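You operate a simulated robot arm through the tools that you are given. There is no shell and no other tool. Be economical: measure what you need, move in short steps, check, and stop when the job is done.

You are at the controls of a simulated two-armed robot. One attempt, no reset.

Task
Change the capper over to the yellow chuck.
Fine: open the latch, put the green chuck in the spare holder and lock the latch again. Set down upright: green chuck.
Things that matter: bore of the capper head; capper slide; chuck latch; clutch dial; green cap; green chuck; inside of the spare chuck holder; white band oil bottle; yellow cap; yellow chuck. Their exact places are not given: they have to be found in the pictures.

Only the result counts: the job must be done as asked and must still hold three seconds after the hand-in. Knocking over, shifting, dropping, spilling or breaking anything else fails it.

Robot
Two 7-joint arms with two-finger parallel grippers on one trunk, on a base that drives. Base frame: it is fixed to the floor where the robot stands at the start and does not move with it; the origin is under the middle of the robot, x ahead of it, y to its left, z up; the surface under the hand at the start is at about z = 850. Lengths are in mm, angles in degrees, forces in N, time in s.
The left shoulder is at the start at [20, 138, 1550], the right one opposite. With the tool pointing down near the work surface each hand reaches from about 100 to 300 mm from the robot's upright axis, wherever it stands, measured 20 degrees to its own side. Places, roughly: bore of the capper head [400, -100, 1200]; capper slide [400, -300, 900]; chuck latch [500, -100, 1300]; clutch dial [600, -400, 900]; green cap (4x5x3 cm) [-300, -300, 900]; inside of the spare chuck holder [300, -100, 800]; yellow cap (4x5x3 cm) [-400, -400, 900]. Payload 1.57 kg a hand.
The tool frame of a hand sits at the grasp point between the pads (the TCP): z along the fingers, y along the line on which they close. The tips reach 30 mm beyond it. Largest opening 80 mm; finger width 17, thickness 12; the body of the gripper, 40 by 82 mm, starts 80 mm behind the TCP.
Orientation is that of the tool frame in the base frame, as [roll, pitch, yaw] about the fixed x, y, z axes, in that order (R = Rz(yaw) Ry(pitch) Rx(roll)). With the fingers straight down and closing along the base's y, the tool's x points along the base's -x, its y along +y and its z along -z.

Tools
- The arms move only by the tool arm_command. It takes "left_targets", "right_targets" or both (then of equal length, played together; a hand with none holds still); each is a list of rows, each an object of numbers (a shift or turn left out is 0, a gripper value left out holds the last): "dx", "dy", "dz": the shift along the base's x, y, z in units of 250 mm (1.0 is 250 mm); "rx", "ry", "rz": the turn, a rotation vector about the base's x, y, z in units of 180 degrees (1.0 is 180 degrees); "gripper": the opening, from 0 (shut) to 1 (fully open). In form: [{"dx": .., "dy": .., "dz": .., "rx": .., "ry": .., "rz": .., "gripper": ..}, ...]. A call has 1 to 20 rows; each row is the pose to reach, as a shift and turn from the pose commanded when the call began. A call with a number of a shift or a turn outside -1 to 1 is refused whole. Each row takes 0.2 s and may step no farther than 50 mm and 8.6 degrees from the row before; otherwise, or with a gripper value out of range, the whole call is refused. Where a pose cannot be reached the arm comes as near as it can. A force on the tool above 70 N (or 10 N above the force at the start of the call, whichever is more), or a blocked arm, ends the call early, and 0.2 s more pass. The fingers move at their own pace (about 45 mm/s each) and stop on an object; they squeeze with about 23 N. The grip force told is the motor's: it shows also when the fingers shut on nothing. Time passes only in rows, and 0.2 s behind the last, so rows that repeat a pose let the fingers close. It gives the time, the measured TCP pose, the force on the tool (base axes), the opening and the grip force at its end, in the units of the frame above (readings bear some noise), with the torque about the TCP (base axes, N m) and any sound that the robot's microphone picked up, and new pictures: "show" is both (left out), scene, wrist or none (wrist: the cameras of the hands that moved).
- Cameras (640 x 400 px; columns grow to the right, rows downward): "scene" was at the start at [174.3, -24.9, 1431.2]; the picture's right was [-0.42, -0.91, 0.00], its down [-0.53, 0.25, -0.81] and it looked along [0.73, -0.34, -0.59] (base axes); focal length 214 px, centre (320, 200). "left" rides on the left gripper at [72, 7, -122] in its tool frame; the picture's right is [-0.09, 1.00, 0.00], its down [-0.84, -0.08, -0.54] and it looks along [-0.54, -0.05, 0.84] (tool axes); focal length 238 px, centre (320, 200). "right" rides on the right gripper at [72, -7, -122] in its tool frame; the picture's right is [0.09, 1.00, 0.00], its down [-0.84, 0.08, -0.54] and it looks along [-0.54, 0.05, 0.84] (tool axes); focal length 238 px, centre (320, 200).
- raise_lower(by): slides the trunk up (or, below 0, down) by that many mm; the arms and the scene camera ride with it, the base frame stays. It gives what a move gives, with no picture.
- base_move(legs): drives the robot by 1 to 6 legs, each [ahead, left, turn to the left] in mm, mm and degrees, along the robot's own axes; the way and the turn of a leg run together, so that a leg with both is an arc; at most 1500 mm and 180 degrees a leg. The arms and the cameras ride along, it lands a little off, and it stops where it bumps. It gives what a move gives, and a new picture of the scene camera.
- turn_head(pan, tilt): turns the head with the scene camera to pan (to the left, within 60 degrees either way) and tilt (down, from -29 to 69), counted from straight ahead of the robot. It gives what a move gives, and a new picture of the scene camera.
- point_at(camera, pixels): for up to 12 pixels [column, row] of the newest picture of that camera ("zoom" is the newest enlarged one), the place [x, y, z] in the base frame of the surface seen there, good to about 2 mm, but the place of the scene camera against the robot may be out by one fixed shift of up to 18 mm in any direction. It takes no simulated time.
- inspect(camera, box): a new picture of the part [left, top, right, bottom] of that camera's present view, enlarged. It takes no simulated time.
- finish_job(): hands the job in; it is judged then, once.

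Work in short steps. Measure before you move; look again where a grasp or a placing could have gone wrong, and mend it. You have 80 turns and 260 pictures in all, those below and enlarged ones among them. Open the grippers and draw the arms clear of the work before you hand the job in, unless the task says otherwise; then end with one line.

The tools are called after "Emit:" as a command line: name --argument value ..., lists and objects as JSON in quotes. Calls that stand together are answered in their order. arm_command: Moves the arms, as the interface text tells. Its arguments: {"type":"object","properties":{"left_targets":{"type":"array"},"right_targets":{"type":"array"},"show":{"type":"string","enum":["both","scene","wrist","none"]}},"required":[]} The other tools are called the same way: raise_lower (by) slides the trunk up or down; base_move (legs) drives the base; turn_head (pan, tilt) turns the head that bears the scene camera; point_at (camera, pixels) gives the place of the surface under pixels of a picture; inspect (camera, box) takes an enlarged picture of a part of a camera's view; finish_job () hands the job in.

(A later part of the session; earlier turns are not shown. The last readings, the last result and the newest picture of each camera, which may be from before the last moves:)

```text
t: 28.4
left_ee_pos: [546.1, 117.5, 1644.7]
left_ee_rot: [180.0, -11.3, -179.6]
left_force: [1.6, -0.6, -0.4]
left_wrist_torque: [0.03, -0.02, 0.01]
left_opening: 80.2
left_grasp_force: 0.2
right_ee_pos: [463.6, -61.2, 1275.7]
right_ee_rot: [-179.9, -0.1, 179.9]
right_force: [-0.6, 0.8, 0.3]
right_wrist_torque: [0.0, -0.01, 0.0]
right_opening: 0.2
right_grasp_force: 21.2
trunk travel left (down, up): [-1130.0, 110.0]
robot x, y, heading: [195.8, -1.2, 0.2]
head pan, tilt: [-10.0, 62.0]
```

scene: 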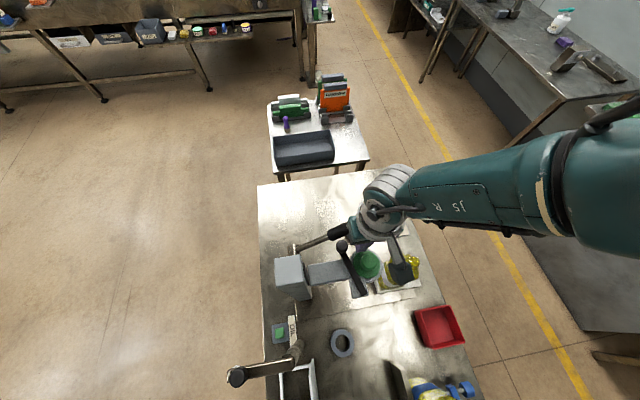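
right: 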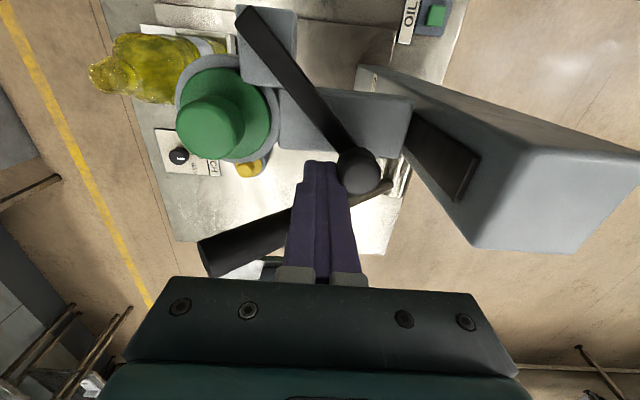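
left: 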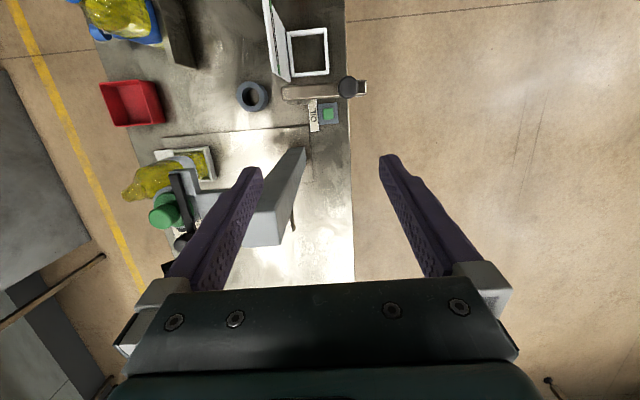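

Latch ~40° now. I push on to ~75°.

Emit:
arm_command --right_targets '[{"dx": -0.016, "dy": 0.04}, {"dx": -0.034, "dy": 0.073}, {"dx": -0.065, "dy": 0.115}, {"dx": -0.102, "dy": 0.145}, {"dx": -0.14, "dy": 0.165}]' --show "wrist"

```text
t: 29.6
left_ee_pos: [550.4, 116.1, 1644.4]
left_ee_rot: [-179.9, -11.0, -179.5]
left_force: [0.4, -0.8, 0.0]
left_wrist_torque: [-0.02, -0.04, 0.03]
left_opening: 79.9
left_grasp_force: 0.1
right_ee_pos: [444.4, -31.2, 1276.2]
right_ee_rot: [-178.5, 1.9, 179.4]
right_force: [49.2, -27.3, -11.4]
right_wrist_torque: [-0.19, -0.2, -0.31]
right_opening: 0.0
right_grasp_force: 21.8
trunk travel left (down, up): [-1130.0, 110.0]
robot x, y, heading: [197.8, -1.0, 0.0]
head pan, tilt: [-10.0, 62.0]
```

right: 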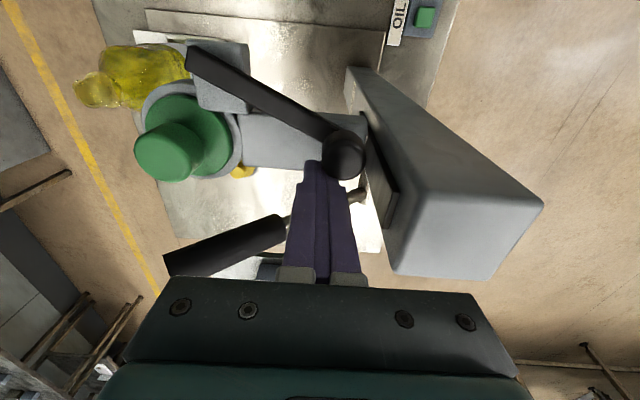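

The latch hits its stop at ~60°: fully open. I back off and lift.

Emit:
arm_command --right_targets '[{"dx": 0.06, "dy": -0.06}, {"dx": 0.06, "dy": -0.08, "dz": 0.12}, {"dx": 0.05, "dy": -0.15, "dz": 0.3}, {"dx": -0.05, "dy": -0.3, "dz": 0.34, "gripper": 0.6}, {"dx": -0.1, "dy": -0.4, "dz": 0.34, "gripper": 0.6}]'

```text
t: 30.8
left_ee_pos: [547.9, 117.7, 1642.8]
left_ee_rot: [179.9, -11.3, -179.6]
left_force: [0.2, 1.0, 0.5]
left_wrist_torque: [-0.03, -0.01, 0.0]
left_opening: 79.9
left_grasp_force: 0.2
right_ee_pos: [403.0, -118.1, 1360.6]
right_ee_rot: [-179.9, 0.0, 179.9]
right_force: [0.8, 0.0, -0.3]
right_wrist_torque: [0.01, 0.02, -0.03]
right_opening: 48.1
right_grasp_force: 0.7
trunk travel left (down, up): [-1130.0, 110.0]
robot x, y, heading: [198.0, 3.2, 0.0]
head pan, tilt: [-10.0, 62.0]
```

scene: 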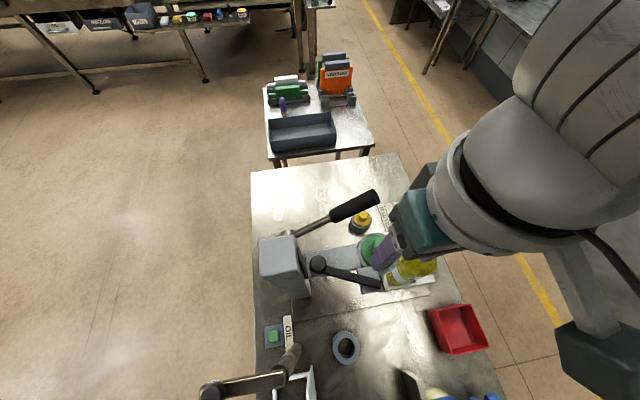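
right: 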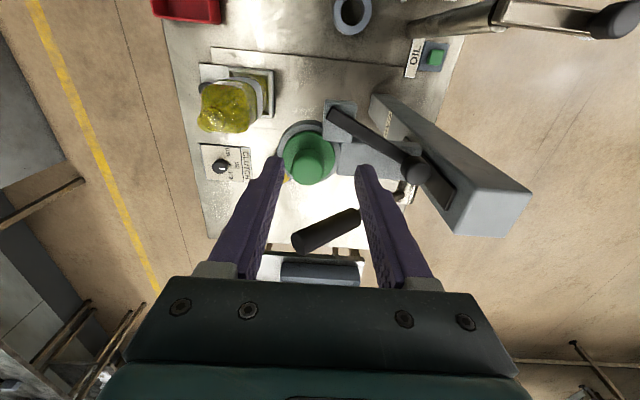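

Latch stays open. I measure the green knob and the spare holder ring again.

Emit:
point_at --camera "right" --pixels '[[307, 145], [293, 158], [321, 158], [307, 175], [307, 160], [287, 165], [334, 12], [370, 12], [352, 30], [410, 170], [338, 112], [352, 12]]'

Emit:
inspect --camera "right" --box '[230, 90, 390, 210]'

```text
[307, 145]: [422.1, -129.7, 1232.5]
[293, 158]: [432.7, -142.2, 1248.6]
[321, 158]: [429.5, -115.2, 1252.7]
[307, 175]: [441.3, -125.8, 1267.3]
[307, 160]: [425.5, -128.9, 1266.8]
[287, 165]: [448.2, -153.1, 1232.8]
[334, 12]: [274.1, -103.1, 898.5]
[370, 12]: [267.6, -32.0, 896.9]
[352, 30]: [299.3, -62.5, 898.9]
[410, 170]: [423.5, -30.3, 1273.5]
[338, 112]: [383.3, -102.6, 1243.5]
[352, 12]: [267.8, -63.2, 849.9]
```

```text
3.33 times, centred on (310, 150) of right
```

zoom: 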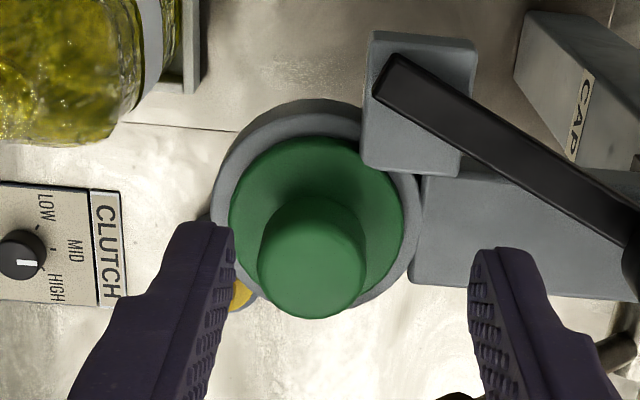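

Knob centre ≈(436,-128.5). I descend with the fingers straddling along y, tips just above the flange (z 1233), and close.

Emit:
arm_command --right_targets '[{"dx": 0.132, "dy": -0.042}, {"dx": 0.132, "dy": -0.042, "dz": -0.15}, {"dx": 0.132, "dy": -0.042, "dz": -0.3}, {"dx": 0.132, "dy": -0.042, "dz": -0.376}, {"dx": 0.132, "dy": -0.042, "dz": -0.376, "gripper": 0.1}, {"dx": 0.132, "dy": -0.042, "dz": -0.376, "gripper": 0.1}, {"dx": 0.132, "dy": -0.042, "dz": -0.376, "gripper": 0.1}]' --show "wrist"

```text
t: 32.4
left_ee_pos: [548.8, 117.9, 1642.7]
left_ee_rot: [179.8, -11.4, -179.5]
left_force: [-0.1, -0.3, -0.2]
left_wrist_torque: [0.0, 0.01, 0.02]
left_opening: 80.0
left_grasp_force: 0.1
right_ee_pos: [435.0, -129.0, 1267.5]
right_ee_rot: [180.0, 0.0, -179.9]
right_force: [0.5, 2.4, -1.5]
right_wrist_torque: [0.18, -0.01, 0.02]
right_opening: 31.8
right_grasp_force: 23.4
trunk travel left (down, up): [-1130.0, 110.0]
robot x, y, heading: [200.6, 1.9, 0.1]
head pan, tilt: [-10.0, 62.0]
```

right: 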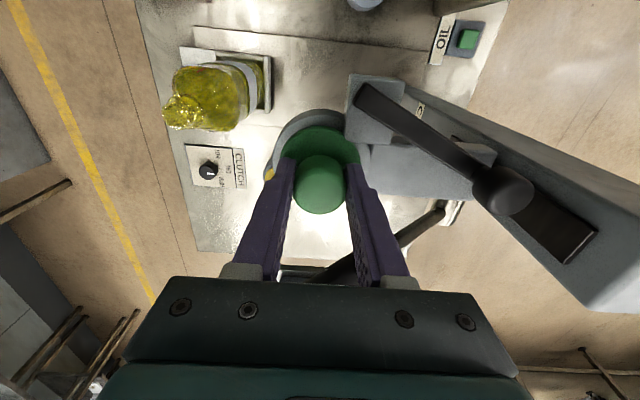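

Gripped (31.8 mm). I lift the chuck straight up.

Emit:
arm_command --right_targets '[{"dz": 0.04}, {"dz": 0.08}, {"dz": 0.14}, {"dz": 0.22}, {"dz": 0.32}, {"dz": 0.42}]'

```text
t: 33.8
left_ee_pos: [548.1, 118.2, 1643.0]
left_ee_rot: [179.9, -11.3, -179.5]
left_force: [0.5, 0.5, -0.1]
left_wrist_torque: [-0.01, 0.02, -0.04]
left_opening: 80.0
left_grasp_force: 0.0
right_ee_pos: [436.4, -132.0, 1372.2]
right_ee_rot: [-179.9, 0.0, -179.8]
right_force: [0.4, 0.2, -1.3]
right_wrist_torque: [0.01, 0.01, -0.01]
right_opening: 31.8
right_grasp_force: 23.3
trunk travel left (down, up): [-1130.0, 110.0]
robot x, y, heading: [196.3, 0.5, 0.4]
head pan, tilt: [-10.0, 62.0]
```

scene: 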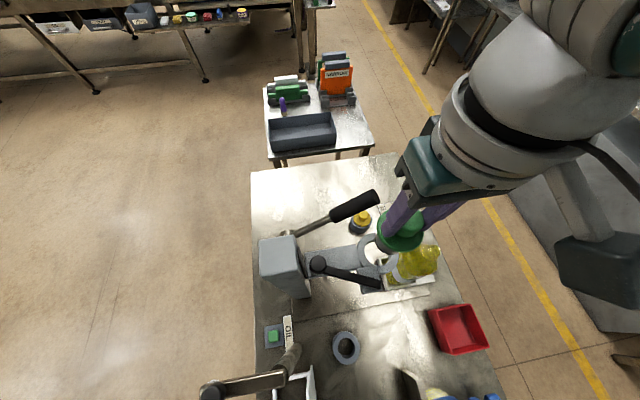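
right: 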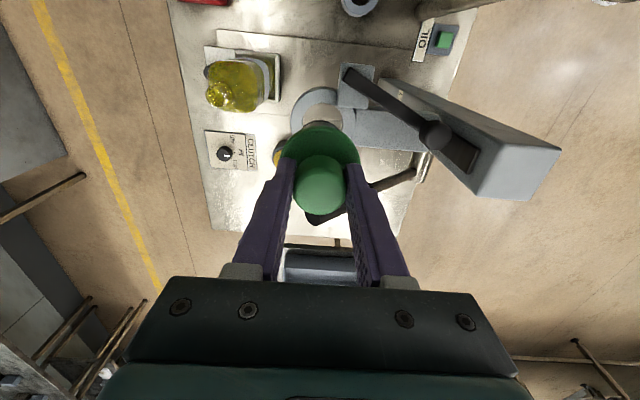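

The chuck is out; the bore is visible. I look at its tail and the bore.

Emit:
inspect --camera "scene" --box '[330, 180, 460, 300]'

Emit:
inspect --camera "right" --box '[250, 50, 410, 170]'

```text
3.33 times, centred on (395, 240) of scene
```

zoom: 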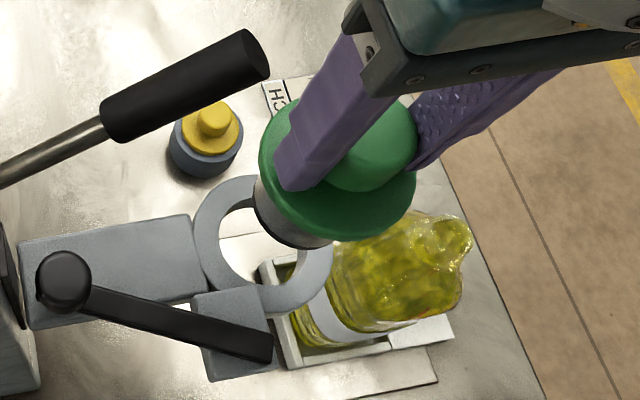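

```text
3.33 times, centred on (330, 110) of right
```

zoom: 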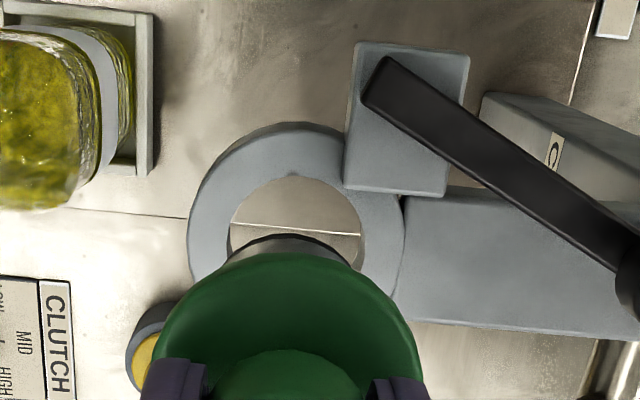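

Now I drive back 130 mm (hand held high at z 1372, clear of everything) so the spare holder comes within reach.

Emit:
base_move --legs '[[-130, 0, 0]]'

```text
t: 35.1
left_ee_pos: [419.0, 117.6, 1642.8]
left_ee_rot: [179.9, -11.3, -179.5]
left_force: [0.4, -0.4, 0.8]
left_wrist_torque: [0.03, 0.01, 0.0]
left_opening: 80.1
left_grasp_force: 0.0
right_ee_pos: [308.3, -130.6, 1373.0]
right_ee_rot: [-179.8, -0.1, -179.9]
right_force: [0.2, -0.3, -1.6]
right_wrist_torque: [0.0, 0.02, -0.01]
right_opening: 32.0
right_grasp_force: 23.2
trunk travel left (down, up): [-1130.0, 110.0]
robot x, y, heading: [66.8, 1.7, 0.1]
head pan, tilt: [-10.0, 62.0]
```

scene: 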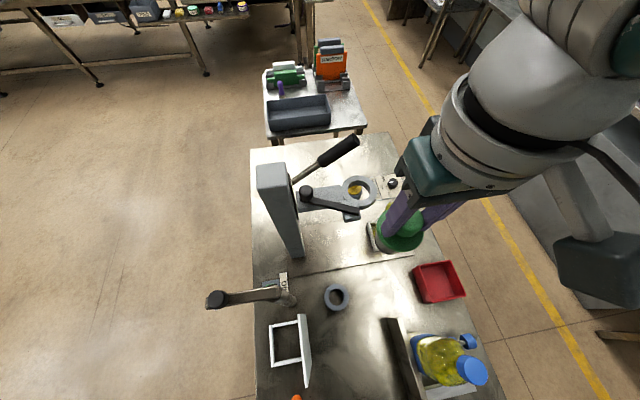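

Emit:
inspect --camera "right" --box '[220, 0, 540, 200]'

```text
2.00 times, centred on (380, 100) of right
```

zoom: 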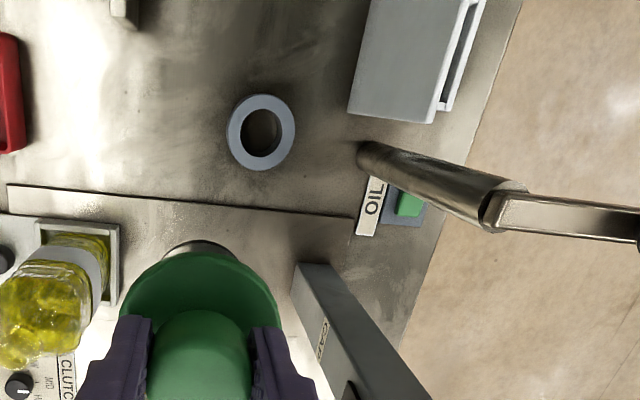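

Emit:
point_at --camera "zoom" --pixels '[[231, 128], [293, 126], [262, 97], [262, 158], [238, 128], [284, 126], [262, 106], [262, 150], [262, 130], [370, 150], [505, 190], [405, 60]]'

```text
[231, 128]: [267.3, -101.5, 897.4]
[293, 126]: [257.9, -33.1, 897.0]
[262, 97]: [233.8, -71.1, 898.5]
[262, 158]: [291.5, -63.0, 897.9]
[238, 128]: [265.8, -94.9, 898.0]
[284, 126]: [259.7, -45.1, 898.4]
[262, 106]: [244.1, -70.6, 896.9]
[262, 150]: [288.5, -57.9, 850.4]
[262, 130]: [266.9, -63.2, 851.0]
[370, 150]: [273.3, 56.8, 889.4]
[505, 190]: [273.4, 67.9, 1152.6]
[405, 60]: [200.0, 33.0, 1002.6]
```

I lower the trunk 205 mm (left hand stays above z 1400, clear of the column) and then measure the ring closer.

Emit:
raise_lower --by -205

Emit:
inspect --camera "right" --box '[310, 20, 440, 120]'

```text
t: 37.3
left_ee_pos: [419.4, 117.3, 1438.0]
left_ee_rot: [179.9, -11.4, -179.5]
left_force: [0.9, 0.2, -0.4]
left_wrist_torque: [0.02, -0.02, 0.0]
left_opening: 80.0
left_grasp_force: 0.0
right_ee_pos: [309.2, -130.7, 1167.4]
right_ee_rot: [-179.8, 0.0, -180.0]
right_force: [-0.5, -0.4, -1.7]
right_wrist_torque: [0.01, 0.02, 0.01]
right_opening: 31.8
right_grasp_force: 23.1
trunk travel left (down, up): [-925.0, 315.0]
robot x, y, heading: [69.5, -2.9, 0.1]
head pan, tilt: [-10.0, 62.0]
```

```text
4.00 times, centred on (375, 70) of right
```

zoom: 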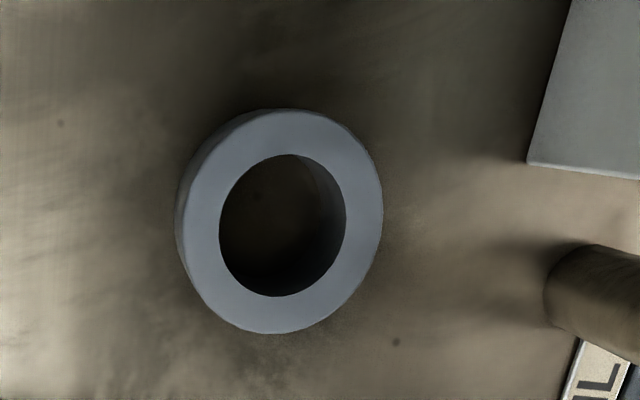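

Emit:
point_at --camera "zoom" --pixels '[[214, 235], [351, 215], [290, 150], [275, 301], [188, 238], [379, 205], [290, 113], [275, 330], [232, 170], [335, 280], [238, 290], [335, 165]]'

```text
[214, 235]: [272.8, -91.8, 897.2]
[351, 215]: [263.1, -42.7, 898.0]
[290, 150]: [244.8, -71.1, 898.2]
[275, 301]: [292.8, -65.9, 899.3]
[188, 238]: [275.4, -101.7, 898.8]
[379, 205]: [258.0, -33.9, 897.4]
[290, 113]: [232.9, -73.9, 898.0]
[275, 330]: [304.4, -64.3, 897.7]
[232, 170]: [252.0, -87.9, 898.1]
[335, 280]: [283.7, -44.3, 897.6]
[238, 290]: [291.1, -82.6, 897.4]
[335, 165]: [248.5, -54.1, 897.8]
```

Ring centre ≈(268.8,-67.5), bore radius ≈23.5. I measure how the chuck sits in the hand.

Emit:
inspect --camera "right" --box '[260, 110, 380, 225]'

```text
3.48 times, centred on (320, 168) of right
```

zoom: 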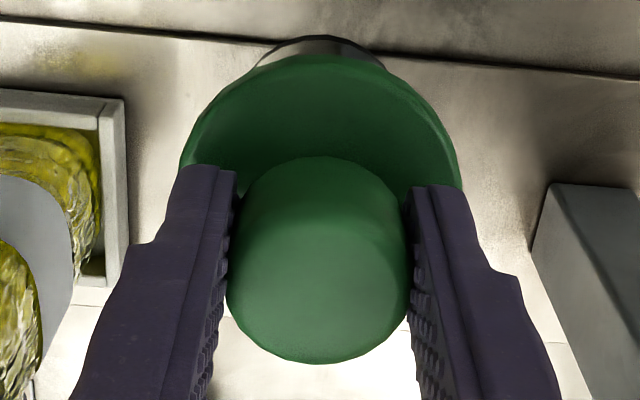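

Emit:
point_at --camera "zoom" --pixels '[[320, 60], [320, 42], [317, 357], [317, 215], [190, 150], [448, 140], [185, 165], [455, 165], [240, 95], [395, 90], [322, 160], [290, 60]]'

```text
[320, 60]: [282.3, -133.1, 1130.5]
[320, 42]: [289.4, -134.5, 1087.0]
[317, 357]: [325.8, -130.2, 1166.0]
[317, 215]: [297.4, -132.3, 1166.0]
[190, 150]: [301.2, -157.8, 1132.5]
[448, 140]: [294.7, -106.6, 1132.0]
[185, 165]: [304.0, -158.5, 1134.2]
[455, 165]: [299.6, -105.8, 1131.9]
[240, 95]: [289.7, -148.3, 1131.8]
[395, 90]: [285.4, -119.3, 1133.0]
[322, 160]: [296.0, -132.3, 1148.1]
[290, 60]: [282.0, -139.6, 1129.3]
```

Chuck axis is ≈1 mm ahead of the TCP; tail radius ≈21. I move over the holder and down to just above it.

Emit:
arm_command --right_targets '[{"dx": -0.08, "dy": 0.12}, {"dx": -0.164, "dy": 0.253}, {"dx": -0.164, "dy": 0.253, "dz": -0.18}, {"dx": -0.164, "dy": 0.253, "dz": -0.36}, {"dx": -0.164, "dy": 0.253, "dz": -0.54}, {"dx": -0.164, "dy": 0.253, "dz": -0.7}, {"dx": -0.164, "dy": 0.253, "dz": -0.7}]'

```text
t: 38.9
left_ee_pos: [418.6, 118.5, 1438.5]
left_ee_rot: [179.8, -11.3, -179.5]
left_force: [0.3, 0.3, 0.5]
left_wrist_torque: [-0.06, 0.04, -0.04]
left_opening: 80.0
left_grasp_force: 0.0
right_ee_pos: [268.6, -66.3, 990.7]
right_ee_rot: [-180.0, 0.0, -179.9]
right_force: [-0.6, 0.4, -1.8]
right_wrist_torque: [0.0, 0.01, 0.02]
right_opening: 31.8
right_grasp_force: 22.6
trunk travel left (down, up): [-925.0, 315.0]
robot x, y, heading: [70.8, -2.5, 0.1]
head pan, tilt: [-10.0, 62.0]
```

scene: 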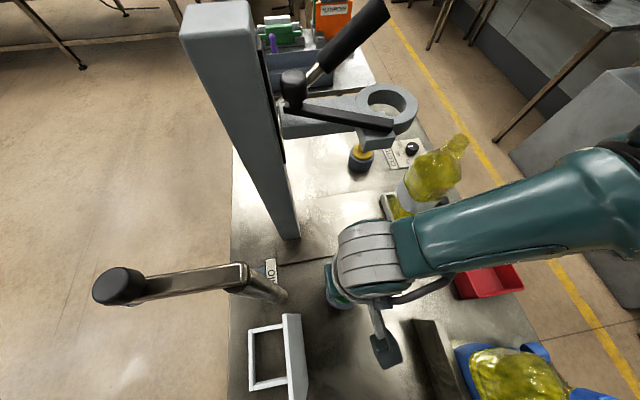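
right: 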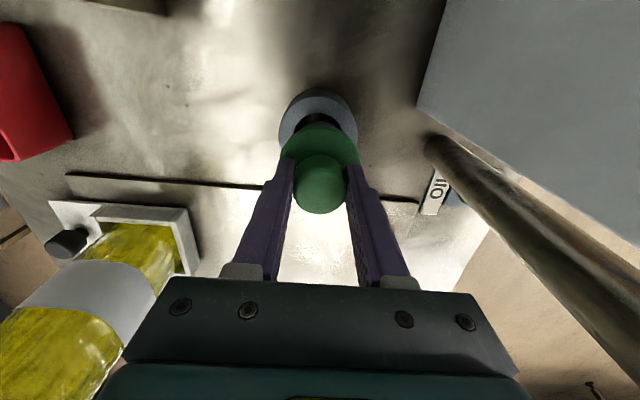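

Aligned above the ring; I lower gently part-way and check the force.

Emit:
arm_command --right_targets '[{"dx": -0.002, "dy": -0.004, "dz": -0.03}, {"dx": -0.002, "dy": -0.004, "dz": -0.06}, {"dx": -0.002, "dy": -0.004, "dz": -0.09}, {"dx": -0.002, "dy": -0.004, "dz": -0.12}, {"dx": -0.002, "dy": -0.004, "dz": -0.12}]' --show "wrist"

Emit:
inspect --camera "right" --box '[260, 70, 380, 220]'

```text
t: 40.1
left_ee_pos: [420.3, 117.7, 1437.3]
left_ee_rot: [179.8, -11.3, -179.5]
left_force: [-0.3, -0.8, -0.2]
left_wrist_torque: [0.01, 0.02, -0.01]
left_opening: 79.9
left_grasp_force: 0.0
right_ee_pos: [266.8, -68.8, 961.4]
right_ee_rot: [-179.8, 0.0, -180.0]
right_force: [-0.3, -0.2, -2.3]
right_wrist_torque: [0.03, -0.01, -0.01]
right_opening: 31.8
right_grasp_force: 23.2
trunk travel left (down, up): [-925.0, 315.0]
robot x, y, heading: [67.7, -0.7, 0.1]
head pan, tilt: [-10.0, 62.0]
```

right: 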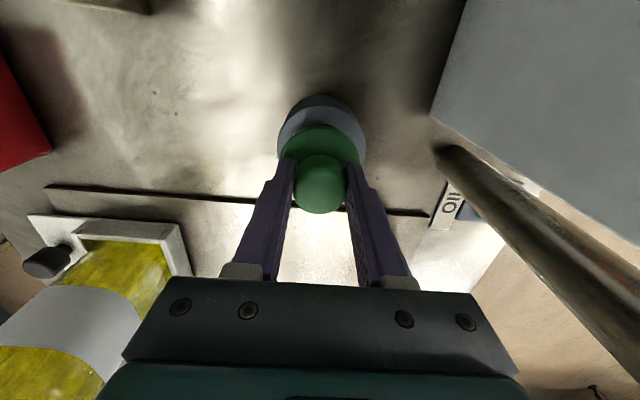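

```text
2.67 times, centred on (320, 145) of right
```

zoom: 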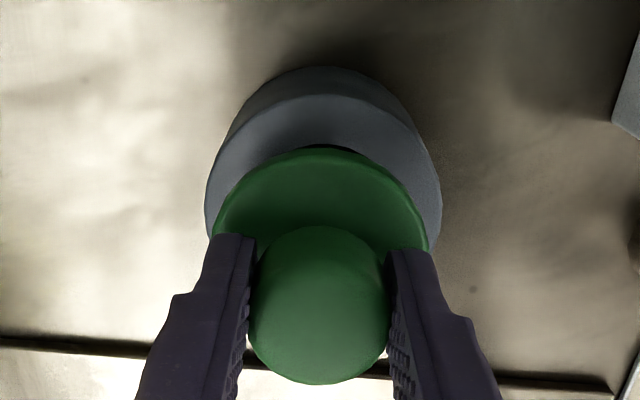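

No contact, tail entering. I lower the rest until it seats.

Emit:
arm_command --right_targets '[{"dz": -0.03}, {"dz": -0.055}, {"dz": -0.07}, {"dz": -0.078}, {"dz": -0.078}]' --show "wrist"

```text
t: 41.3
left_ee_pos: [419.1, 118.0, 1437.5]
left_ee_rot: [179.9, -11.3, -179.5]
left_force: [0.0, 0.1, 0.8]
left_wrist_torque: [0.01, -0.01, 0.03]
left_opening: 80.0
left_grasp_force: 0.1
right_ee_pos: [265.8, -69.3, 942.1]
right_ee_rot: [-179.9, 0.0, -179.9]
right_force: [0.1, 1.1, -2.1]
right_wrist_torque: [0.01, -0.01, 0.05]
right_opening: 31.9
right_grasp_force: 22.4
trunk travel left (down, up): [-925.0, 315.0]
robot x, y, heading: [68.9, -5.9, -0.0]
head pan, tilt: [-10.0, 62.0]
```

right: 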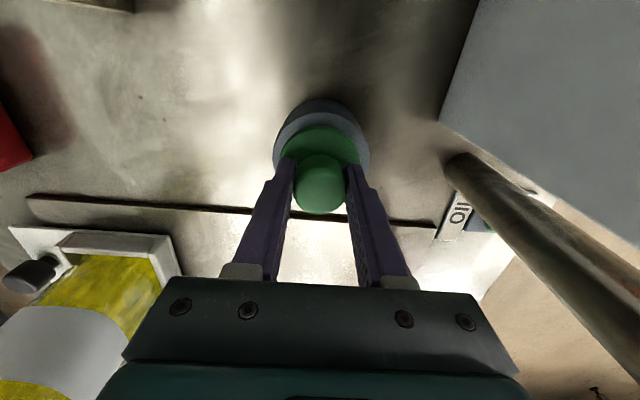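

Almost seated; 3 mm more in small steps.

Emit:
arm_command --right_targets '[{"dz": -0.006}, {"dz": -0.012}, {"dz": -0.012}]' --show "none"

Emit:
inspect --camera "right" --box '[260, 80, 380, 220]'

```text
t: 42.1
left_ee_pos: [418.4, 117.1, 1439.0]
left_ee_rot: [180.0, -11.3, -179.5]
left_force: [0.5, -1.2, -0.7]
left_wrist_torque: [0.01, -0.01, 0.0]
left_opening: 80.1
left_grasp_force: 0.1
right_ee_pos: [267.5, -67.8, 939.2]
right_ee_rot: [180.0, 0.0, -179.9]
right_force: [-2.2, -1.3, 20.0]
right_wrist_torque: [-0.03, -0.04, -0.02]
right_opening: 32.1
right_grasp_force: 23.1
trunk travel left (down, up): [-925.0, 315.0]
robot x, y, heading: [69.7, 3.3, 0.2]
head pan, tilt: [-10.0, 62.0]
```

```text
2.86 times, centred on (320, 150) of right
```

zoom: 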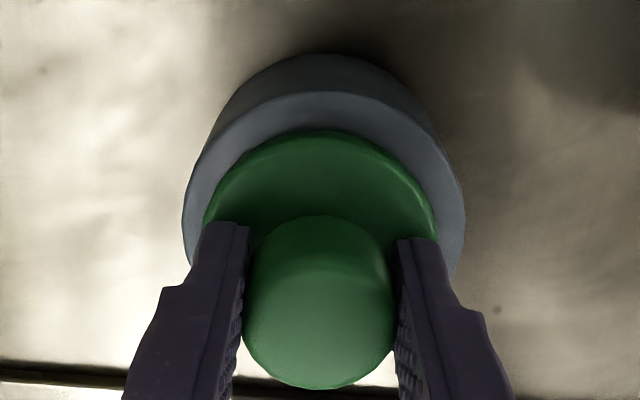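

Seated (contact 20 N). I release and lift.

Emit:
arm_command --right_targets '[{"gripper": 0.7}, {"gripper": 0.7}, {"gripper": 0.7}, {"dz": 0.1}, {"dz": 0.28}, {"dz": 0.46}]' --show "wrist"

Emit:
inspect --camera "right" --box '[240, 60, 400, 220]'

```text
t: 43.5
left_ee_pos: [418.4, 117.9, 1439.0]
left_ee_rot: [179.8, -11.3, -179.4]
left_force: [-0.3, -0.9, -0.2]
left_wrist_torque: [-0.02, -0.05, 0.02]
left_opening: 79.7
left_grasp_force: 0.1
right_ee_pos: [266.8, -66.8, 1054.4]
right_ee_rot: [-179.9, 0.1, -180.0]
right_force: [1.1, -0.3, 0.2]
right_wrist_torque: [-0.06, -0.01, 0.03]
right_opening: 55.9
right_grasp_force: 0.1
trunk travel left (down, up): [-925.0, 315.0]
robot x, y, heading: [71.4, -0.2, -0.1]
head pan, tilt: [-10.0, 62.0]
```

right: 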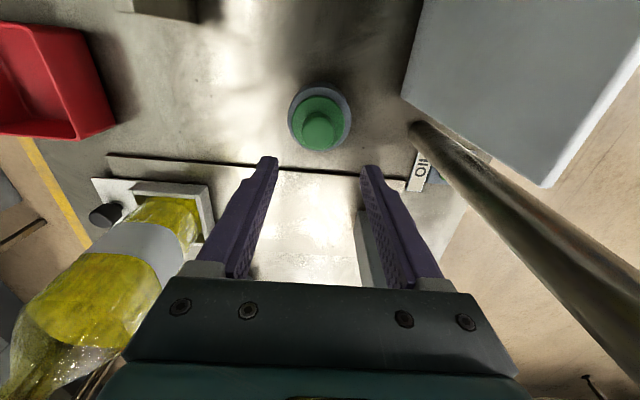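

```text
2.50 times, centred on (320, 140) of right
```

zoom: 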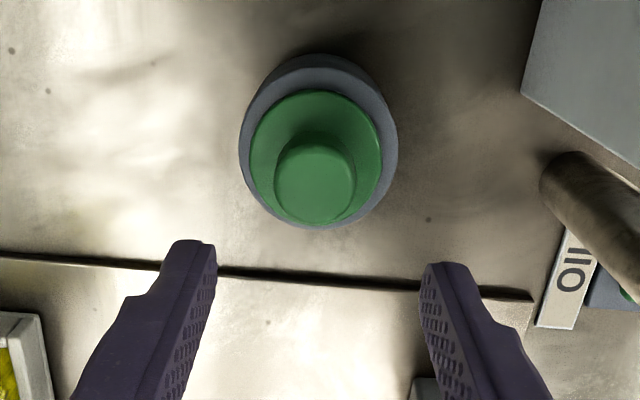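

Green chuck stands seated in the spare holder. Next the yellow chuck: I plan to approach it from the right side of the table (facing +y) to keep the body clear of the capper; I raise the trunk and check the free room there.

Emit:
raise_lower --by 205

Emit:
turn_head --pan -55 --tilt 50

```text
t: 45.7
left_ee_pos: [419.3, 118.2, 1643.5]
left_ee_rot: [179.8, -11.3, -179.5]
left_force: [-0.1, 0.6, -0.8]
left_wrist_torque: [-0.03, 0.03, -0.01]
left_opening: 80.0
left_grasp_force: 0.1
right_ee_pos: [267.1, -65.5, 1259.0]
right_ee_rot: [-179.9, -0.1, -179.9]
right_force: [0.2, -0.3, -0.3]
right_wrist_torque: [0.03, 0.01, -0.02]
right_opening: 55.8
right_grasp_force: 0.0
trunk travel left (down, up): [-1130.0, 110.0]
robot x, y, heading: [70.6, -0.2, 0.0]
head pan, tilt: [-10.0, 62.0]
```

```text
t: 46.8
left_ee_pos: [418.2, 117.2, 1642.6]
left_ee_rot: [179.9, -11.3, -179.5]
left_force: [0.4, 0.2, 0.5]
left_wrist_torque: [-0.01, 0.03, -0.01]
left_opening: 79.8
left_grasp_force: 0.1
right_ee_pos: [266.7, -66.8, 1258.9]
right_ee_rot: [-179.9, 0.0, -179.7]
right_force: [-0.2, -0.2, -0.6]
right_wrist_torque: [-0.01, 0.01, -0.01]
right_opening: 56.0
right_grasp_force: 0.0
trunk travel left (down, up): [-1130.0, 110.0]
robot x, y, heading: [70.0, 0.4, 0.3]
head pan, tilt: [-55.0, 50.0]
```

scene: 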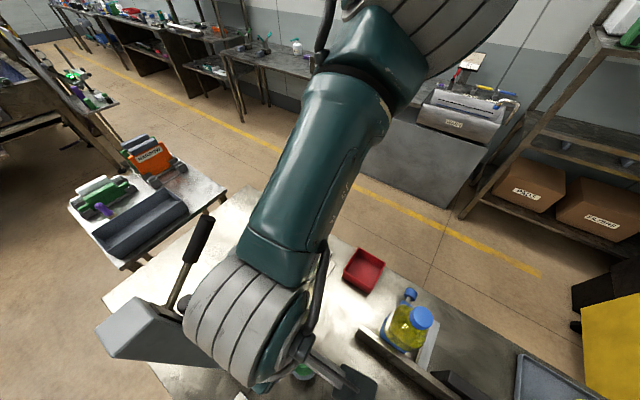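

Emit:
point_at --camera "scene" --pixels '[[420, 200], [455, 205], [300, 105], [440, 245], [320, 265], [130, 210]]'

```text
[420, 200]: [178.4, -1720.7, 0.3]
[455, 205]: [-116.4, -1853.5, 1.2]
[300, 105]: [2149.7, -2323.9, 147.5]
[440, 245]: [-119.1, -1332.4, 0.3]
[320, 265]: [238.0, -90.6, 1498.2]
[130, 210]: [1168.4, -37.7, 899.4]
```

Ample free room on the right. I drive right, ahead, then turn left 90° to face the yellow chuck from the -y side.

Emit:
base_move --legs '[[0, -422, 0], [471, 0, 0], [0, 0, 90]]'

Emit:
inspect --camera "right" --box '[160, 0, 480, 290]'

```text
t: 55.6
left_ee_pos: [419.7, -68.8, 1642.7]
left_ee_rot: [179.9, -11.3, -89.2]
left_force: [0.3, -0.1, -0.1]
left_wrist_torque: [-0.05, 0.03, -0.02]
left_opening: 80.1
left_grasp_force: 0.0
right_ee_pos: [603.9, -220.1, 1258.4]
right_ee_rot: [-179.9, 0.0, -89.7]
right_force: [-0.5, 0.2, -0.5]
right_wrist_torque: [0.03, 0.01, -0.01]
right_opening: 56.2
right_grasp_force: 0.0
trunk travel left (down, up): [-1130.0, 110.0]
robot x, y, heading: [538.9, -416.8, 90.4]
head pan, tilt: [-55.0, 50.0]
```

scene: 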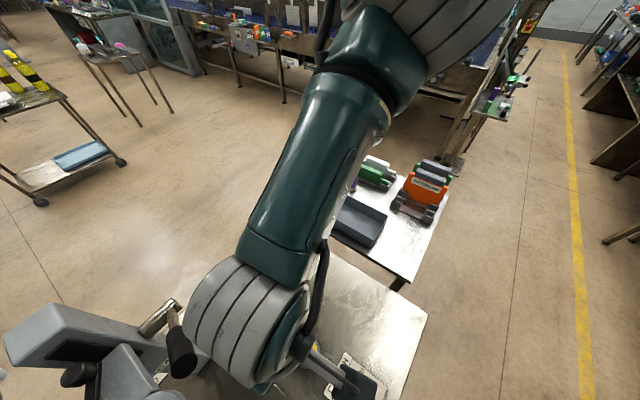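

```text
1.38 times, centred on (320, 145) of right
```

zoom: 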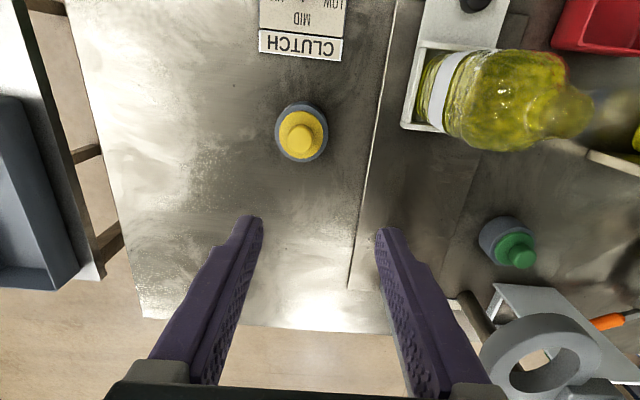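

The view is clear: yellow chuck at (301,130) zoom, bore ring at (540,365). I measure.

Emit:
inspect --camera "right" --box '[265, 50, 355, 130]'

Emit:
point_at --camera "zoom" --pixels '[[290, 170], [250, 200], [330, 200], [290, 232], [290, 200], [205, 190], [390, 190], [290, 110], [290, 265], [192, 170], [398, 170]]'

```text
5.00 times, centred on (310, 90) of right
```

zoom: 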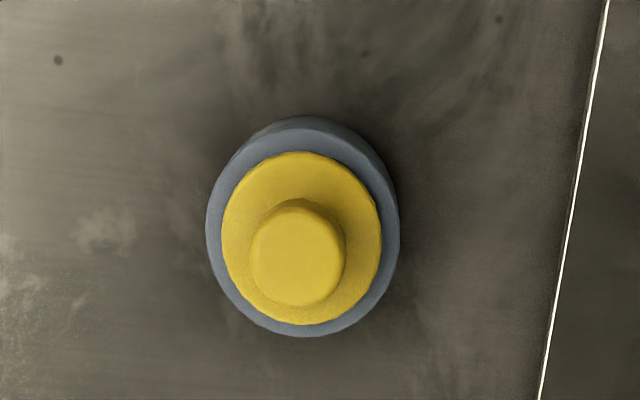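

```text
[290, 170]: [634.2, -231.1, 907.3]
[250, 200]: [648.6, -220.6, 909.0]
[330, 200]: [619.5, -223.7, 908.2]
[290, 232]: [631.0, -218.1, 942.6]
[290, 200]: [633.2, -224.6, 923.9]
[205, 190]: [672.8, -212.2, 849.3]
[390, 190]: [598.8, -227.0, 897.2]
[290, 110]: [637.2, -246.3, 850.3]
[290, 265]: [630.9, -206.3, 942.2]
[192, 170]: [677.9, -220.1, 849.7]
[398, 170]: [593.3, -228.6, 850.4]
```

Emit:
point_at --camera "zoom" --pixels '[[256, 262], [340, 255], [298, 222], [298, 302], [226, 238], [378, 238], [300, 156], [305, 321], [210, 235], [396, 235], [305, 333], [300, 142]]'

Emit:
inspect --camera "right" --box '[380, 200, 500, 300]'

```text
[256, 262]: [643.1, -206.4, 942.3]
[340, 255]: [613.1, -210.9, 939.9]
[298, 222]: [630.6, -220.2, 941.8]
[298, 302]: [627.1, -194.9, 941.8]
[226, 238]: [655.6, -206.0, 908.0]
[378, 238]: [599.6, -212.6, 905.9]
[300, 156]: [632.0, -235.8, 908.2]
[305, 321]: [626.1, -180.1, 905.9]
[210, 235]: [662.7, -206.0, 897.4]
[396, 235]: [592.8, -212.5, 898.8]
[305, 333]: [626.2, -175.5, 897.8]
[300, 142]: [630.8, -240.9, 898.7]
```

```text
4.00 times, centred on (440, 250) of right
```

zoom: 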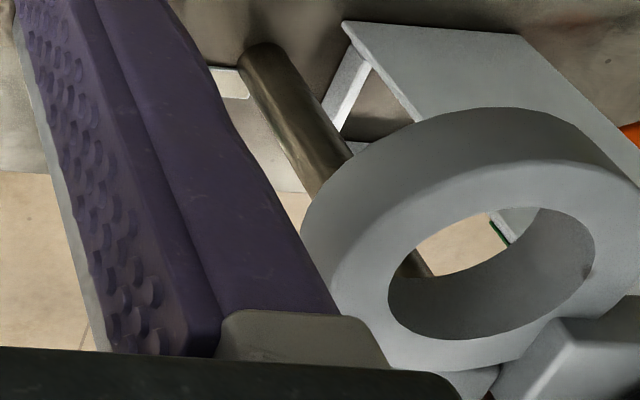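

Yellow chuck centre (628,-208), flange top 908, knob top 942. I measure the bore rim too.

Emit:
point_at --camera "zoom" --pixels '[[385, 290], [599, 245], [480, 206], [480, 343], [415, 240], [560, 207], [415, 328], [560, 308], [360, 300], [540, 165], [450, 365], [430, 190]]'

Emit:
arm_command --right_targets '[{"dx": 0.09, "dy": 0.048, "dz": -0.05, "gripper": 0.7}, {"dx": 0.096, "dy": 0.048, "dz": -0.2}, {"dx": 0.096, "dy": 0.048, "dz": -0.4}]' --show "none"

```text
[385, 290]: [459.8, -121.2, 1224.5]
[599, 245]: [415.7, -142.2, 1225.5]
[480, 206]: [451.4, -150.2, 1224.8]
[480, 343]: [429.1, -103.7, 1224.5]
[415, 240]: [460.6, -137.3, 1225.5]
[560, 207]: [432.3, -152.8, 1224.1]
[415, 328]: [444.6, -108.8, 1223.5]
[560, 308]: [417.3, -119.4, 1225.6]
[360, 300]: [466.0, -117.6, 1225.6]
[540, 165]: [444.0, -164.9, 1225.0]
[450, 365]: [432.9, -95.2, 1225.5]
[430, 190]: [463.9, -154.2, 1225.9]
```

```text
t: 56.4
left_ee_pos: [419.5, -68.4, 1643.1]
left_ee_rot: [179.9, -11.4, -89.2]
left_force: [0.2, -0.5, 0.5]
left_wrist_torque: [0.0, 0.0, 0.0]
left_opening: 80.0
left_grasp_force: 0.0
right_ee_pos: [626.3, -208.4, 1159.5]
right_ee_rot: [179.9, 0.0, -89.6]
right_force: [0.8, 0.2, -0.4]
right_wrist_torque: [-0.03, 0.04, 0.0]
right_opening: 56.0
right_grasp_force: 0.1
trunk travel left (down, up): [-1130.0, 110.0]
robot x, y, heading: [537.8, -417.4, 90.1]
head pan, tilt: [-55.0, 50.0]
```

Hand is above the yellow chuck. I lower the trunk 185 mm (left hand stays above 1400).

Emit:
raise_lower --by -185

Emit:
inspect --camera "right" --box '[220, 60, 420, 240]'

```text
t: 58.5
left_ee_pos: [419.0, -67.0, 1458.7]
left_ee_rot: [179.9, -11.2, -89.2]
left_force: [0.3, 0.0, 0.6]
left_wrist_torque: [0.01, -0.02, -0.01]
left_opening: 80.0
left_grasp_force: 0.0
right_ee_pos: [627.0, -208.7, 974.7]
right_ee_rot: [-179.8, 0.1, -89.6]
right_force: [0.9, 0.5, -0.1]
right_wrist_torque: [0.0, 0.01, -0.02]
right_opening: 55.8
right_grasp_force: 0.0
trunk travel left (down, up): [-945.0, 295.0]
robot x, y, heading: [538.2, -418.9, 90.1]
head pan, tilt: [-55.0, 50.0]
```

```text
2.22 times, centred on (320, 150) of right
```

zoom: 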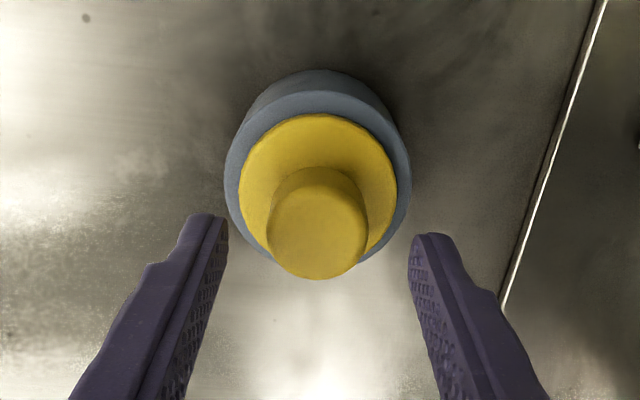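

Well centred. I descend, close, and check.

Emit:
arm_command --right_targets '[{"dx": 0.004, "dy": 0.002, "dz": -0.07}, {"dx": 0.004, "dy": 0.002, "dz": -0.128}, {"dx": 0.004, "dy": 0.002, "dz": -0.128, "gripper": 0.1}, {"dx": 0.004, "dy": 0.002, "dz": -0.128, "gripper": 0.1}, {"dx": 0.004, "dy": 0.002, "dz": -0.128, "gripper": 0.1}, {"dx": 0.004, "dy": 0.002, "dz": -0.128, "gripper": 0.1}]' --show "wrist"

```text
t: 59.9
left_ee_pos: [419.2, -67.5, 1456.8]
left_ee_rot: [180.0, -11.3, -89.2]
left_force: [-0.6, -0.2, 0.6]
left_wrist_torque: [0.02, -0.02, -0.01]
left_opening: 80.0
left_grasp_force: 0.1
right_ee_pos: [628.3, -209.2, 951.2]
right_ee_rot: [-179.9, 0.0, -89.7]
right_force: [-0.3, -0.4, -0.1]
right_wrist_torque: [0.02, 0.02, 0.02]
right_opening: 33.1
right_grasp_force: 23.5
right hand out of reach, approached as far as the arm can: row 2, 3, 4, 5, 6
trunk travel left (down, up): [-945.0, 295.0]
robot x, y, heading: [538.3, -418.8, 90.2]
head pan, tilt: [-55.0, 50.0]
```

right: 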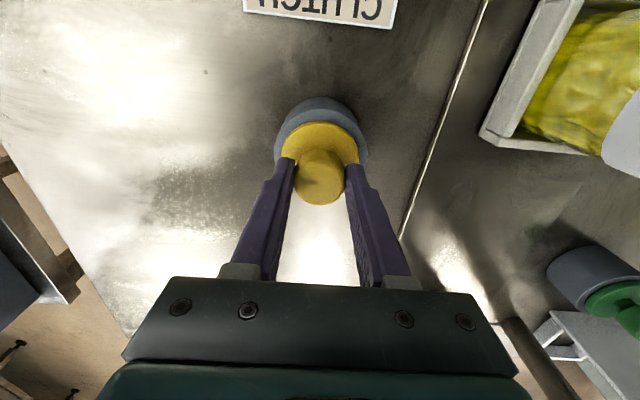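

Gripped at TCP z 951 (seat +53). I lift with the trunk, straight up.

Emit:
raise_lower --by 185

Emit:
arm_command --right_targets '[{"dz": 0.1}, {"dz": 0.25}, {"dz": 0.42}, {"dz": 0.6}, {"dz": 0.78}, {"dz": 0.93}]' --show "wrist"

```text
t: 61.9
left_ee_pos: [417.8, -67.7, 1642.7]
left_ee_rot: [179.8, -11.3, -89.2]
left_force: [0.2, 0.5, 0.0]
left_wrist_torque: [-0.01, 0.01, 0.0]
left_opening: 79.9
left_grasp_force: 0.0
right_ee_pos: [629.4, -209.3, 1135.8]
right_ee_rot: [-179.9, -0.1, -89.7]
right_force: [-0.1, -0.6, -2.1]
right_wrist_torque: [0.0, 0.03, -0.02]
right_opening: 33.1
right_grasp_force: 23.7
trunk travel left (down, up): [-1130.0, 110.0]
robot x, y, heading: [536.8, -416.9, 90.6]
head pan, tilt: [-55.0, 50.0]
```

```text
t: 63.3
left_ee_pos: [419.2, -67.9, 1642.2]
left_ee_rot: [179.9, -11.3, -89.2]
left_force: [0.7, 0.0, 0.5]
left_wrist_torque: [-0.02, -0.02, 0.02]
left_opening: 80.0
left_grasp_force: 0.1
right_ee_pos: [628.8, -211.1, 1367.8]
right_ee_rot: [-180.0, 0.0, -89.7]
right_force: [0.4, -0.3, -1.2]
right_wrist_torque: [0.04, 0.01, 0.01]
right_opening: 33.0
right_grasp_force: 23.1
trunk travel left (down, up): [-1130.0, 110.0]
robot x, y, heading: [539.0, -419.3, 90.4]
head pan, tilt: [-55.0, 50.0]
```

right: 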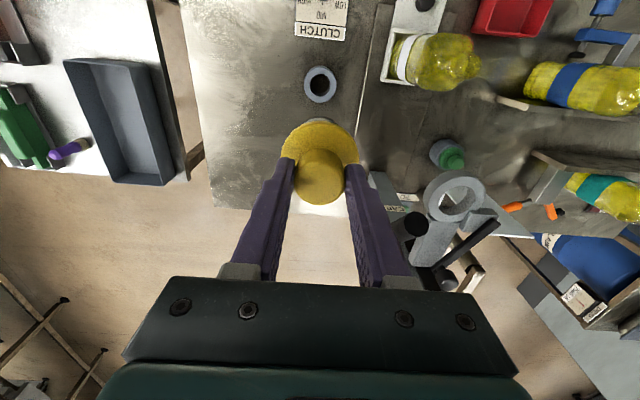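

Yellow chuck held. I drive back to the earlier stand (200,0) facing ahead, where the bore and latch were in good reach.

Emit:
base_move --legs '[[0, 0, -90], [-339, 0, 0], [0, 412, 0]]'

Emit:
inspect --camera "right" --box '[220, 60, 420, 240]'

```text
t: 71.5
left_ee_pos: [546.0, 114.5, 1642.6]
left_ee_rot: [179.9, -11.2, -179.2]
left_force: [0.1, -0.7, -0.7]
left_wrist_torque: [0.03, -0.01, -0.01]
left_opening: 79.8
left_grasp_force: 0.0
right_ee_pos: [404.7, -93.7, 1367.3]
right_ee_rot: [-179.9, 0.1, -179.7]
right_force: [-0.4, 0.3, -1.7]
right_wrist_torque: [-0.02, 0.01, 0.0]
right_opening: 33.0
right_grasp_force: 23.1
trunk travel left (down, up): [-1130.0, 110.0]
robot x, y, heading: [192.7, -5.3, 0.5]
head pan, tilt: [-55.0, 50.0]
```

scene: 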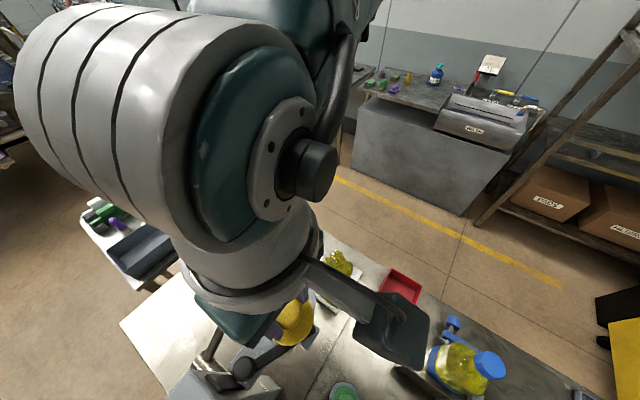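

```text
2.22 times, centred on (320, 150) of right
```

zoom: 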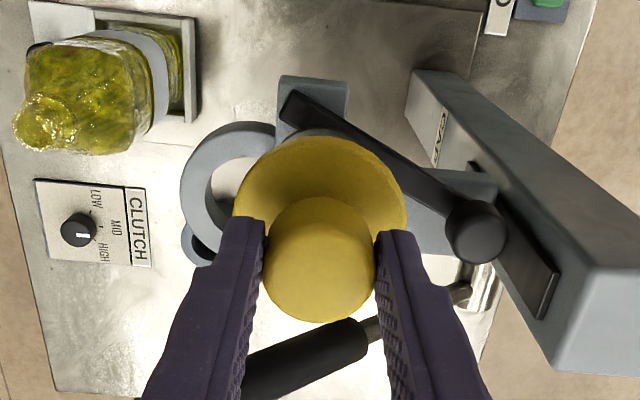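

I shift the hand to the -y side to see the bore unobstructed and measure it exactly.

Emit:
arm_command --right_targets '[{"dy": -0.15}, {"dy": -0.3}, {"dy": -0.46}, {"dy": -0.46}]' --show "wrist"

Emit:
inspect --camera "right" --box '[350, 90, 460, 190]'

```text
t: 72.5
left_ee_pos: [545.9, 114.1, 1643.9]
left_ee_rot: [179.9, -11.3, -179.2]
left_force: [-0.1, -0.2, 1.4]
left_wrist_torque: [0.01, 0.02, 0.01]
left_opening: 79.9
left_grasp_force: 0.1
right_ee_pos: [404.5, -211.6, 1367.6]
right_ee_rot: [180.0, 0.0, -179.7]
right_force: [0.6, 0.5, -2.2]
right_wrist_torque: [0.0, 0.0, 0.02]
right_opening: 33.0
right_grasp_force: 23.4
trunk travel left (down, up): [-1130.0, 110.0]
robot x, y, heading: [195.7, -6.0, 0.5]
head pan, tilt: [-55.0, 50.0]
```

right: 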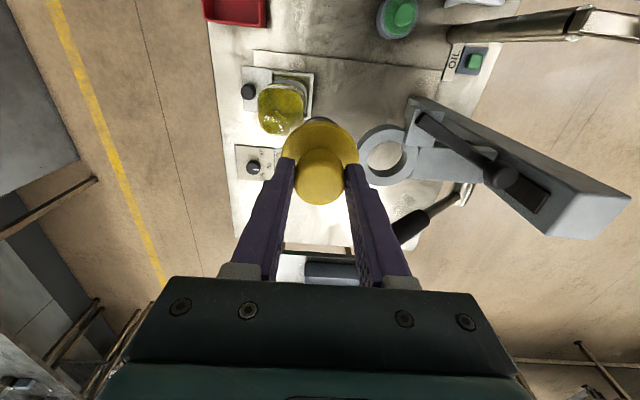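

```text
4.00 times, centred on (405, 140) of right
```

zoom: 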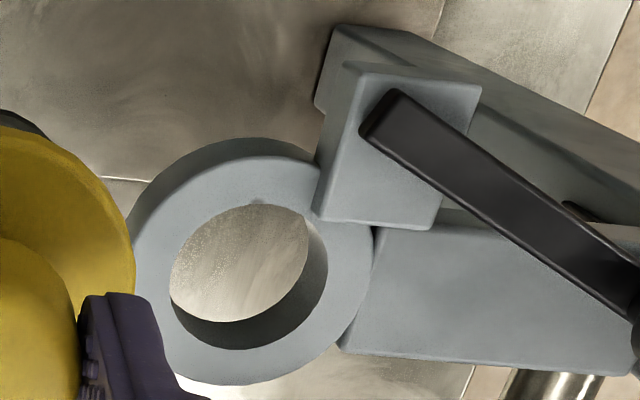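

Emit:
point_at --camera "zoom" --pixels '[[165, 280], [333, 265], [262, 199], [235, 355], [190, 225], [305, 330], [185, 335], [318, 215], [145, 310], [366, 255], [230, 380], [200, 176]]'

Emit:
inspect --camera "right" --box '[260, 110, 380, 225]'

```text
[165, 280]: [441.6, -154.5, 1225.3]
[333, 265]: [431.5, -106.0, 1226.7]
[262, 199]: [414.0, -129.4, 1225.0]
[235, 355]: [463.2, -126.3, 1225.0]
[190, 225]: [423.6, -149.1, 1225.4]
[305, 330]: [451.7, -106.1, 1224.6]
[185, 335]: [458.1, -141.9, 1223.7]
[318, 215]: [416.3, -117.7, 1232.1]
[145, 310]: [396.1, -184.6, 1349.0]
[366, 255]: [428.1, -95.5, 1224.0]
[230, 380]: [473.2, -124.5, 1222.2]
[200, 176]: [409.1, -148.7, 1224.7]
```

```text
3.48 times, centred on (320, 168) of right
```

zoom: 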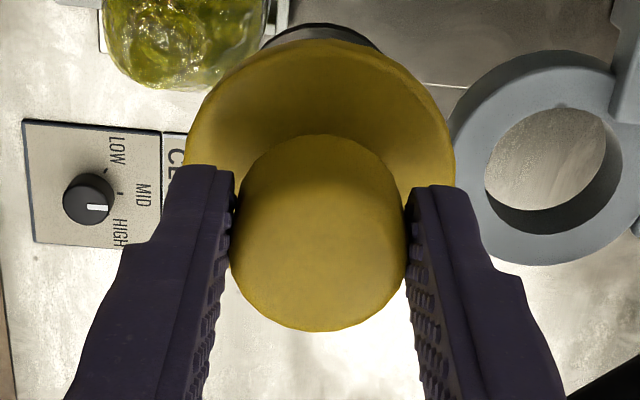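

Emit:
point_at --camera "zoom" --pixels '[[318, 325], [318, 45], [318, 32], [195, 130], [448, 130], [318, 138], [190, 150], [452, 150], [240, 75], [395, 75]]'

```text
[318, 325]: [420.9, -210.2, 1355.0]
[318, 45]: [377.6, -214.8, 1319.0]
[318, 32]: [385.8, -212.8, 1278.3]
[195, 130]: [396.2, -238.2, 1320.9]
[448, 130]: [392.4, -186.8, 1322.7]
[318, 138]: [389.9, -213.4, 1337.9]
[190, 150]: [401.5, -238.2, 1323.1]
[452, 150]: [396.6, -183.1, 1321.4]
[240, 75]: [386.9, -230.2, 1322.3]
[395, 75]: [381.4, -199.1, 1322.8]
```

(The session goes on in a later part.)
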